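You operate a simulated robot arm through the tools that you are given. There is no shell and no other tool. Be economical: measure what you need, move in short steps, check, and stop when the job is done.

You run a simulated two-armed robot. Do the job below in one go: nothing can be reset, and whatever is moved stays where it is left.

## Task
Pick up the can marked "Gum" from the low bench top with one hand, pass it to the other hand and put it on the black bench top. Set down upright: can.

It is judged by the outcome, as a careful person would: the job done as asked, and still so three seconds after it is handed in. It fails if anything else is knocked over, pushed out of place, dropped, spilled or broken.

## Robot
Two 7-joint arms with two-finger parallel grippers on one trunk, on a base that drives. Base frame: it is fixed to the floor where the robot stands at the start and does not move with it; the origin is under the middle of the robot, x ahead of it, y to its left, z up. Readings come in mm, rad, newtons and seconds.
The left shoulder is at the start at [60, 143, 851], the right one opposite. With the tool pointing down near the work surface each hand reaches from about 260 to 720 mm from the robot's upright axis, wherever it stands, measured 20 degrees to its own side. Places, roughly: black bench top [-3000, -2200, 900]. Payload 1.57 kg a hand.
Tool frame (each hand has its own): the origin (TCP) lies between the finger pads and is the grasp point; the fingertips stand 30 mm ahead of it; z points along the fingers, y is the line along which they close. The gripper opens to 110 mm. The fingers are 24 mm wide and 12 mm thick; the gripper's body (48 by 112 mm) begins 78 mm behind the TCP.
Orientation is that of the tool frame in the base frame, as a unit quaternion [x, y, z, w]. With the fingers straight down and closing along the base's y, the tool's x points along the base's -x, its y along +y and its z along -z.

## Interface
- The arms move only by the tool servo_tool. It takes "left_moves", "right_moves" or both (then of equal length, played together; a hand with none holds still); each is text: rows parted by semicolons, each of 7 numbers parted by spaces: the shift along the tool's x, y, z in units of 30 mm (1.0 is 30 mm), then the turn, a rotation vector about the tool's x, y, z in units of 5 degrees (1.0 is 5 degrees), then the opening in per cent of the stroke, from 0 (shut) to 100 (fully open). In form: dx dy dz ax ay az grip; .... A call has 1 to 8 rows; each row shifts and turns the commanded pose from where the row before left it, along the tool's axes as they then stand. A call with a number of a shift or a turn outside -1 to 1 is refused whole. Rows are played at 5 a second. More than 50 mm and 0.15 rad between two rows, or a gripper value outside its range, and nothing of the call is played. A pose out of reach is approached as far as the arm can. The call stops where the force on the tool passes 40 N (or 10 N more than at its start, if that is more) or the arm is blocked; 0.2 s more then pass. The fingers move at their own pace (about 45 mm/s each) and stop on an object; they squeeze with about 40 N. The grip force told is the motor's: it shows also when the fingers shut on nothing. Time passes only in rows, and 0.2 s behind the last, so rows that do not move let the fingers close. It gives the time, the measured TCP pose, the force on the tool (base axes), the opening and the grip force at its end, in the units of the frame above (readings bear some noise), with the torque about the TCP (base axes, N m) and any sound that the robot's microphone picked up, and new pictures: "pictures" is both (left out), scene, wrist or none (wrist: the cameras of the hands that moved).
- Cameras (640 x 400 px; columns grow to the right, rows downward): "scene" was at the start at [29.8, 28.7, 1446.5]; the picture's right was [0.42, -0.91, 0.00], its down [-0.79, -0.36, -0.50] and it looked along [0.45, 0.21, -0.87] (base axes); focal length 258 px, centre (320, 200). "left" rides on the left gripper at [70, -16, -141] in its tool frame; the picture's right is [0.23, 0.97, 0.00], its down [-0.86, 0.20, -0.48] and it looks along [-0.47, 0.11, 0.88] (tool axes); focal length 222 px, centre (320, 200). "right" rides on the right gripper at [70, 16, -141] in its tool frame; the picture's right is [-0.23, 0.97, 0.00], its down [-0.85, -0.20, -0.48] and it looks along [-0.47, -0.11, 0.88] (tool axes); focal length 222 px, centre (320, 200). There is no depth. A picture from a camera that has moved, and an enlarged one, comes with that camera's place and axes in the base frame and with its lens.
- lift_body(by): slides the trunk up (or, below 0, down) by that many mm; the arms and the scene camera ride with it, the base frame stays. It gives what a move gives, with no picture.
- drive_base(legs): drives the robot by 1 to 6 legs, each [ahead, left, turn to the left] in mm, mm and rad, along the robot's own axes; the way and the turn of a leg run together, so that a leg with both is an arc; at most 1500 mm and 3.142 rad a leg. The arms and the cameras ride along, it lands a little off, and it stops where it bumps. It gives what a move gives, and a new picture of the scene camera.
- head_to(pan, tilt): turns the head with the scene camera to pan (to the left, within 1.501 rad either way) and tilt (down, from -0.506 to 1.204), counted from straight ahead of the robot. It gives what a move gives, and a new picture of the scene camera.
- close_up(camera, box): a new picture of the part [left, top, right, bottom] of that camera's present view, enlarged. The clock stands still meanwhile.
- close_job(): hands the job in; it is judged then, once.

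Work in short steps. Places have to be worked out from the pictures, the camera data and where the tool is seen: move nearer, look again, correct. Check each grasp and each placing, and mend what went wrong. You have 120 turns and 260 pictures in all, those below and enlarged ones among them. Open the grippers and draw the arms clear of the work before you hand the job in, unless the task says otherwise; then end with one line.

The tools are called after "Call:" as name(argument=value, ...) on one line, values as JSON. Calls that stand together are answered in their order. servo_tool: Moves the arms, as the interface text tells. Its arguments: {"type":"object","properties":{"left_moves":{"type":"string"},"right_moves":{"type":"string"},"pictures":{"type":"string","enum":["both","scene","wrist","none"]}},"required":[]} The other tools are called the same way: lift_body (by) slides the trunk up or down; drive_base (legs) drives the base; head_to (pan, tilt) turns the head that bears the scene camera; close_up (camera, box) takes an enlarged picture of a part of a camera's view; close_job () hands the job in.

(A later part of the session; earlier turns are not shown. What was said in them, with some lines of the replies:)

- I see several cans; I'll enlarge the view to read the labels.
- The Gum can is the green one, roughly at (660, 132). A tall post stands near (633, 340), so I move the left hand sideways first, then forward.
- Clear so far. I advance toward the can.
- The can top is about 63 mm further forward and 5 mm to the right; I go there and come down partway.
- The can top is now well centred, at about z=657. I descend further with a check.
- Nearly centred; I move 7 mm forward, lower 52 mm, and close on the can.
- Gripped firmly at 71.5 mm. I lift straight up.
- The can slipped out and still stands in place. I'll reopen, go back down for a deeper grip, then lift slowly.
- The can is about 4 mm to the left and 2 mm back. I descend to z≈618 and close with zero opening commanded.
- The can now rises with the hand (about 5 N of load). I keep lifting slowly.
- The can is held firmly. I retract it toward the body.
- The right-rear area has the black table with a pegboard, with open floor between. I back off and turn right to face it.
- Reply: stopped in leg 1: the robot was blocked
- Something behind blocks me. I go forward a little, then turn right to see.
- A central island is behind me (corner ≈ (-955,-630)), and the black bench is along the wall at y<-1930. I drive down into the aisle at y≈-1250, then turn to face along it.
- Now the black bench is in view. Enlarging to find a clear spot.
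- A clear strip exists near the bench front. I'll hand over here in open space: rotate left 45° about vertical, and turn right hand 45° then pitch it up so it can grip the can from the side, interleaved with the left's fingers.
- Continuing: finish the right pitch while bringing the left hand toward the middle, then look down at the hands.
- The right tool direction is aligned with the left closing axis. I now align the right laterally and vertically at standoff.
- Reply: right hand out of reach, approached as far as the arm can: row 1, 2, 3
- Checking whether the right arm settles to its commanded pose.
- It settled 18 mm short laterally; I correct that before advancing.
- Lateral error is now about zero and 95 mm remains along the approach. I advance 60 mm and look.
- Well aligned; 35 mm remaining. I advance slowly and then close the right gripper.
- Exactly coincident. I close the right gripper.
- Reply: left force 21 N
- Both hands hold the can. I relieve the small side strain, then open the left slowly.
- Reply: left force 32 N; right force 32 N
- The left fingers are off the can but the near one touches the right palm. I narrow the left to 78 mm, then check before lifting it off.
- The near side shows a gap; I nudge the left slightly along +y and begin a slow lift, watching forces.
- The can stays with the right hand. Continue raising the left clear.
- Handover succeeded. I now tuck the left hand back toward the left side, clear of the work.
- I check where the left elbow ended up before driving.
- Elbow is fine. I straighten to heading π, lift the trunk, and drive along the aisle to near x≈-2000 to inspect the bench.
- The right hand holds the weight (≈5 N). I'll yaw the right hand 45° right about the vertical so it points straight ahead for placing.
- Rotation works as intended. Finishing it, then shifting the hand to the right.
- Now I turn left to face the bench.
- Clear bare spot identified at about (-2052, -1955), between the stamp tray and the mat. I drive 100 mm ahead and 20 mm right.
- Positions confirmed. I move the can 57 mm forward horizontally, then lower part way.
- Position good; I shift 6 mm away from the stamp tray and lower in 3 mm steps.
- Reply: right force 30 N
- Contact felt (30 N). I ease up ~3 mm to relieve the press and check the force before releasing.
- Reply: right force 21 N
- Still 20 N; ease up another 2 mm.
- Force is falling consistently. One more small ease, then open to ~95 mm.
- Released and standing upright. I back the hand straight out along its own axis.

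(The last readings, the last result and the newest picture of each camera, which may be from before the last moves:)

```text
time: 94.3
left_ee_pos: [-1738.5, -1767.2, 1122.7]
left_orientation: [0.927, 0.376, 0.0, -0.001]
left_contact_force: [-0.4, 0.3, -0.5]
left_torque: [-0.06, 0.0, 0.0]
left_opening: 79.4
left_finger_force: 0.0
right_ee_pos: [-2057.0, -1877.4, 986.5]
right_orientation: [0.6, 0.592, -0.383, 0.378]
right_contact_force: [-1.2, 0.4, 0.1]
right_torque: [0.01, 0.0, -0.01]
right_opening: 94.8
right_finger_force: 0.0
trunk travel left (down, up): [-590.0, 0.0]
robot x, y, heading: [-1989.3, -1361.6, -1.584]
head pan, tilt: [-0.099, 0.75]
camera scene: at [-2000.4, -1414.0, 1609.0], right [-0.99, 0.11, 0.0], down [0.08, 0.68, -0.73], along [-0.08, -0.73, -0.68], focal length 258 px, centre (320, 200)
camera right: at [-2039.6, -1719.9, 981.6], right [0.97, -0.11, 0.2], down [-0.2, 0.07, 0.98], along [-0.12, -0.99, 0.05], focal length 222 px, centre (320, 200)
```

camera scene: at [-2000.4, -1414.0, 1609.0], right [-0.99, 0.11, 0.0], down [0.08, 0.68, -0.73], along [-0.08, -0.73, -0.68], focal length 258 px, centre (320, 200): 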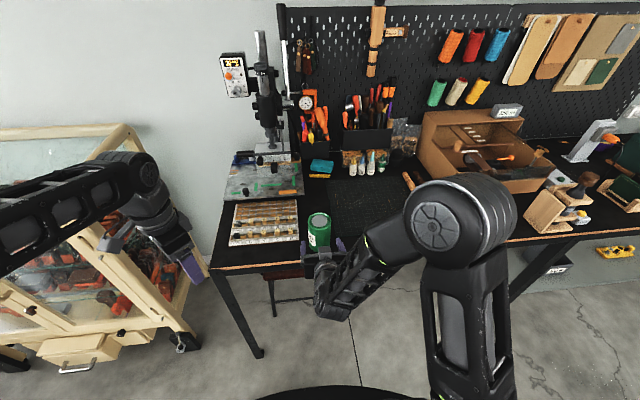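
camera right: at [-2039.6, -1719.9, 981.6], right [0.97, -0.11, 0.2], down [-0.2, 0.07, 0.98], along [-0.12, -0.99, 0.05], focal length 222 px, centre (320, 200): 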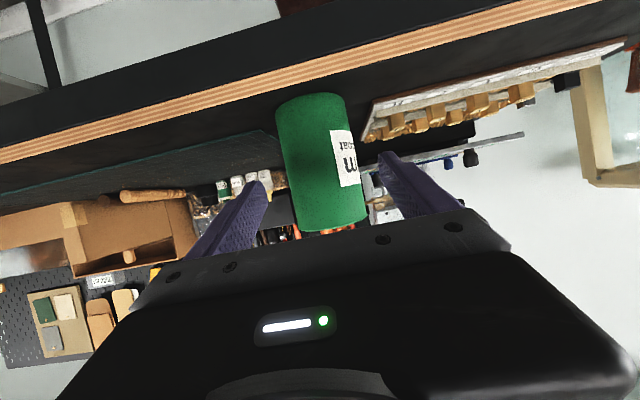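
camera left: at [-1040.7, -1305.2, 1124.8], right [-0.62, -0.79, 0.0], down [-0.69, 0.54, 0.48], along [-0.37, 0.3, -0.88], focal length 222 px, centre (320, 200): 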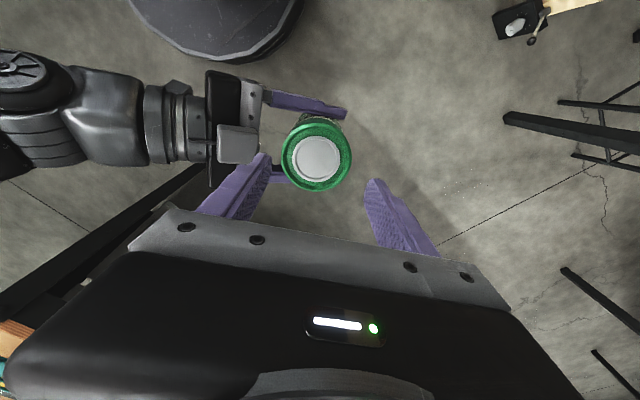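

Clear of the can. I back the base 200 mm (well short of the island) and open both grippers.

Call:
drive_base(legs=[[-180, 0, 0]])

Call:
servo_tool(left_moves="0 0 0 0 0 0 100;0 0 0 0 0 0 100;0 0 0 0 0 0 100", right_moves="0 0 0 0 0 0 100;0 0 0 0 0 0 100;0 0 0 0 0 0 100", pictures="scene")

Call:
close_up(camera="scene", box=[220, 120, 420, 245])

```text
time: 95.8
left_ee_pos: [-1735.3, -1587.3, 1123.6]
left_orientation: [0.926, 0.377, 0.001, -0.001]
left_contact_force: [-0.6, 0.3, 0.0]
left_torque: [-0.01, 0.03, -0.01]
left_opening: 79.0
left_finger_force: 0.0
right_ee_pos: [-2054.5, -1699.0, 985.8]
right_orientation: [0.6, 0.593, -0.382, 0.377]
right_contact_force: [0.6, 0.2, 0.0]
right_torque: [-0.02, -0.02, 0.02]
right_opening: 94.6
right_finger_force: 0.1
trunk travel left (down, up): [-590.0, 0.0]
robot x, y, heading: [-1987.6, -1186.6, -1.583]
head pan, tilt: [-0.099, 0.75]
camera scene: at [-1997.8, -1233.8, 1609.1], right [-0.99, 0.11, 0.0], down [0.08, 0.68, -0.73], along [-0.08, -0.73, -0.68], focal length 258 px, centre (320, 200)
```

scene: 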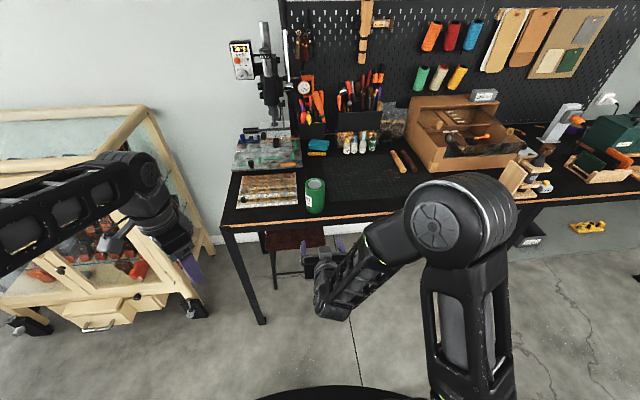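

```text
time: 96.6
left_ee_pos: [-1735.2, -1588.3, 1122.9]
left_orientation: [0.926, 0.377, 0.0, -0.002]
left_contact_force: [0.7, -0.2, 0.1]
left_torque: [-0.01, -0.01, 0.0]
left_opening: 110.2
left_finger_force: 0.1
right_ee_pos: [-2055.1, -1700.7, 985.2]
right_orientation: [0.599, 0.593, -0.383, 0.378]
right_contact_force: [1.4, -0.2, -0.5]
right_torque: [0.0, -0.01, 0.01]
right_opening: 109.9
right_finger_force: 0.0
trunk travel left (down, up): [-590.0, 0.0]
robot x, y, heading: [-1987.3, -1185.6, -1.581]
head pan, tilt: [-0.099, 0.75]
camera scene: at [-1997.8, -1235.4, 1609.0], right [-0.99, 0.11, 0.0], down [0.08, 0.68, -0.73], along [-0.08, -0.73, -0.68], focal length 258 px, centre (320, 200)
```

scene: 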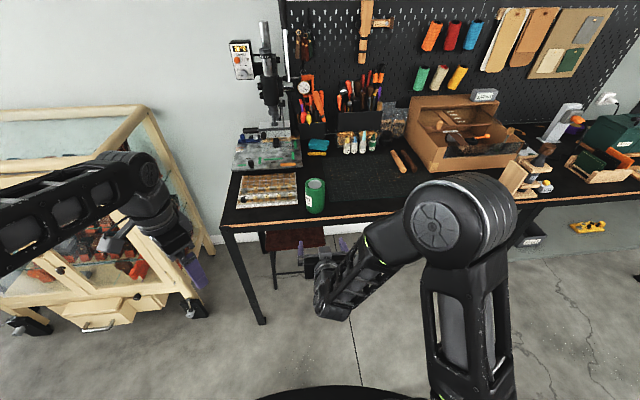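

```text
3.20 times, centred on (320, 182) of scene
camera zoom: at [-1997.8, -1235.4, 1609.0], right [-0.99, 0.11, 0.0], down [0.08, 0.68, -0.73], along [-0.08, -0.73, -0.68], focal length 824 px, centre (320, 256)
```

zoom: 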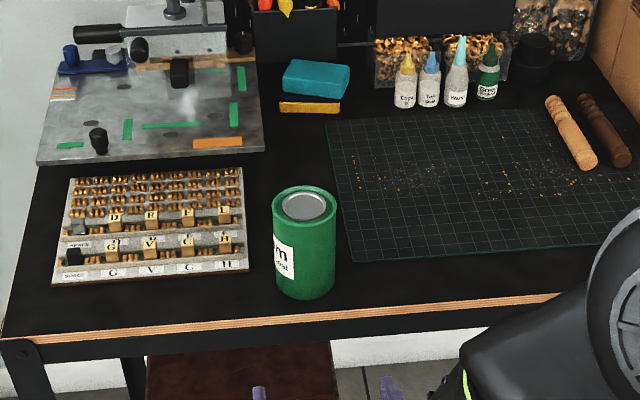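

The Gum can stands upright on the bare black bench top. Nothing around it was disturbed, and both hands are open and clear, so I hand the job in.

Call:
close_job()

```text
The job is handed in.
```

The "Gum" can was picked up with the left hand on a second, deeper grip after the first one slipped off (the can stayed upright in place), passed to the right hand, and set down upright on the black bench top; both hands are open and clear.
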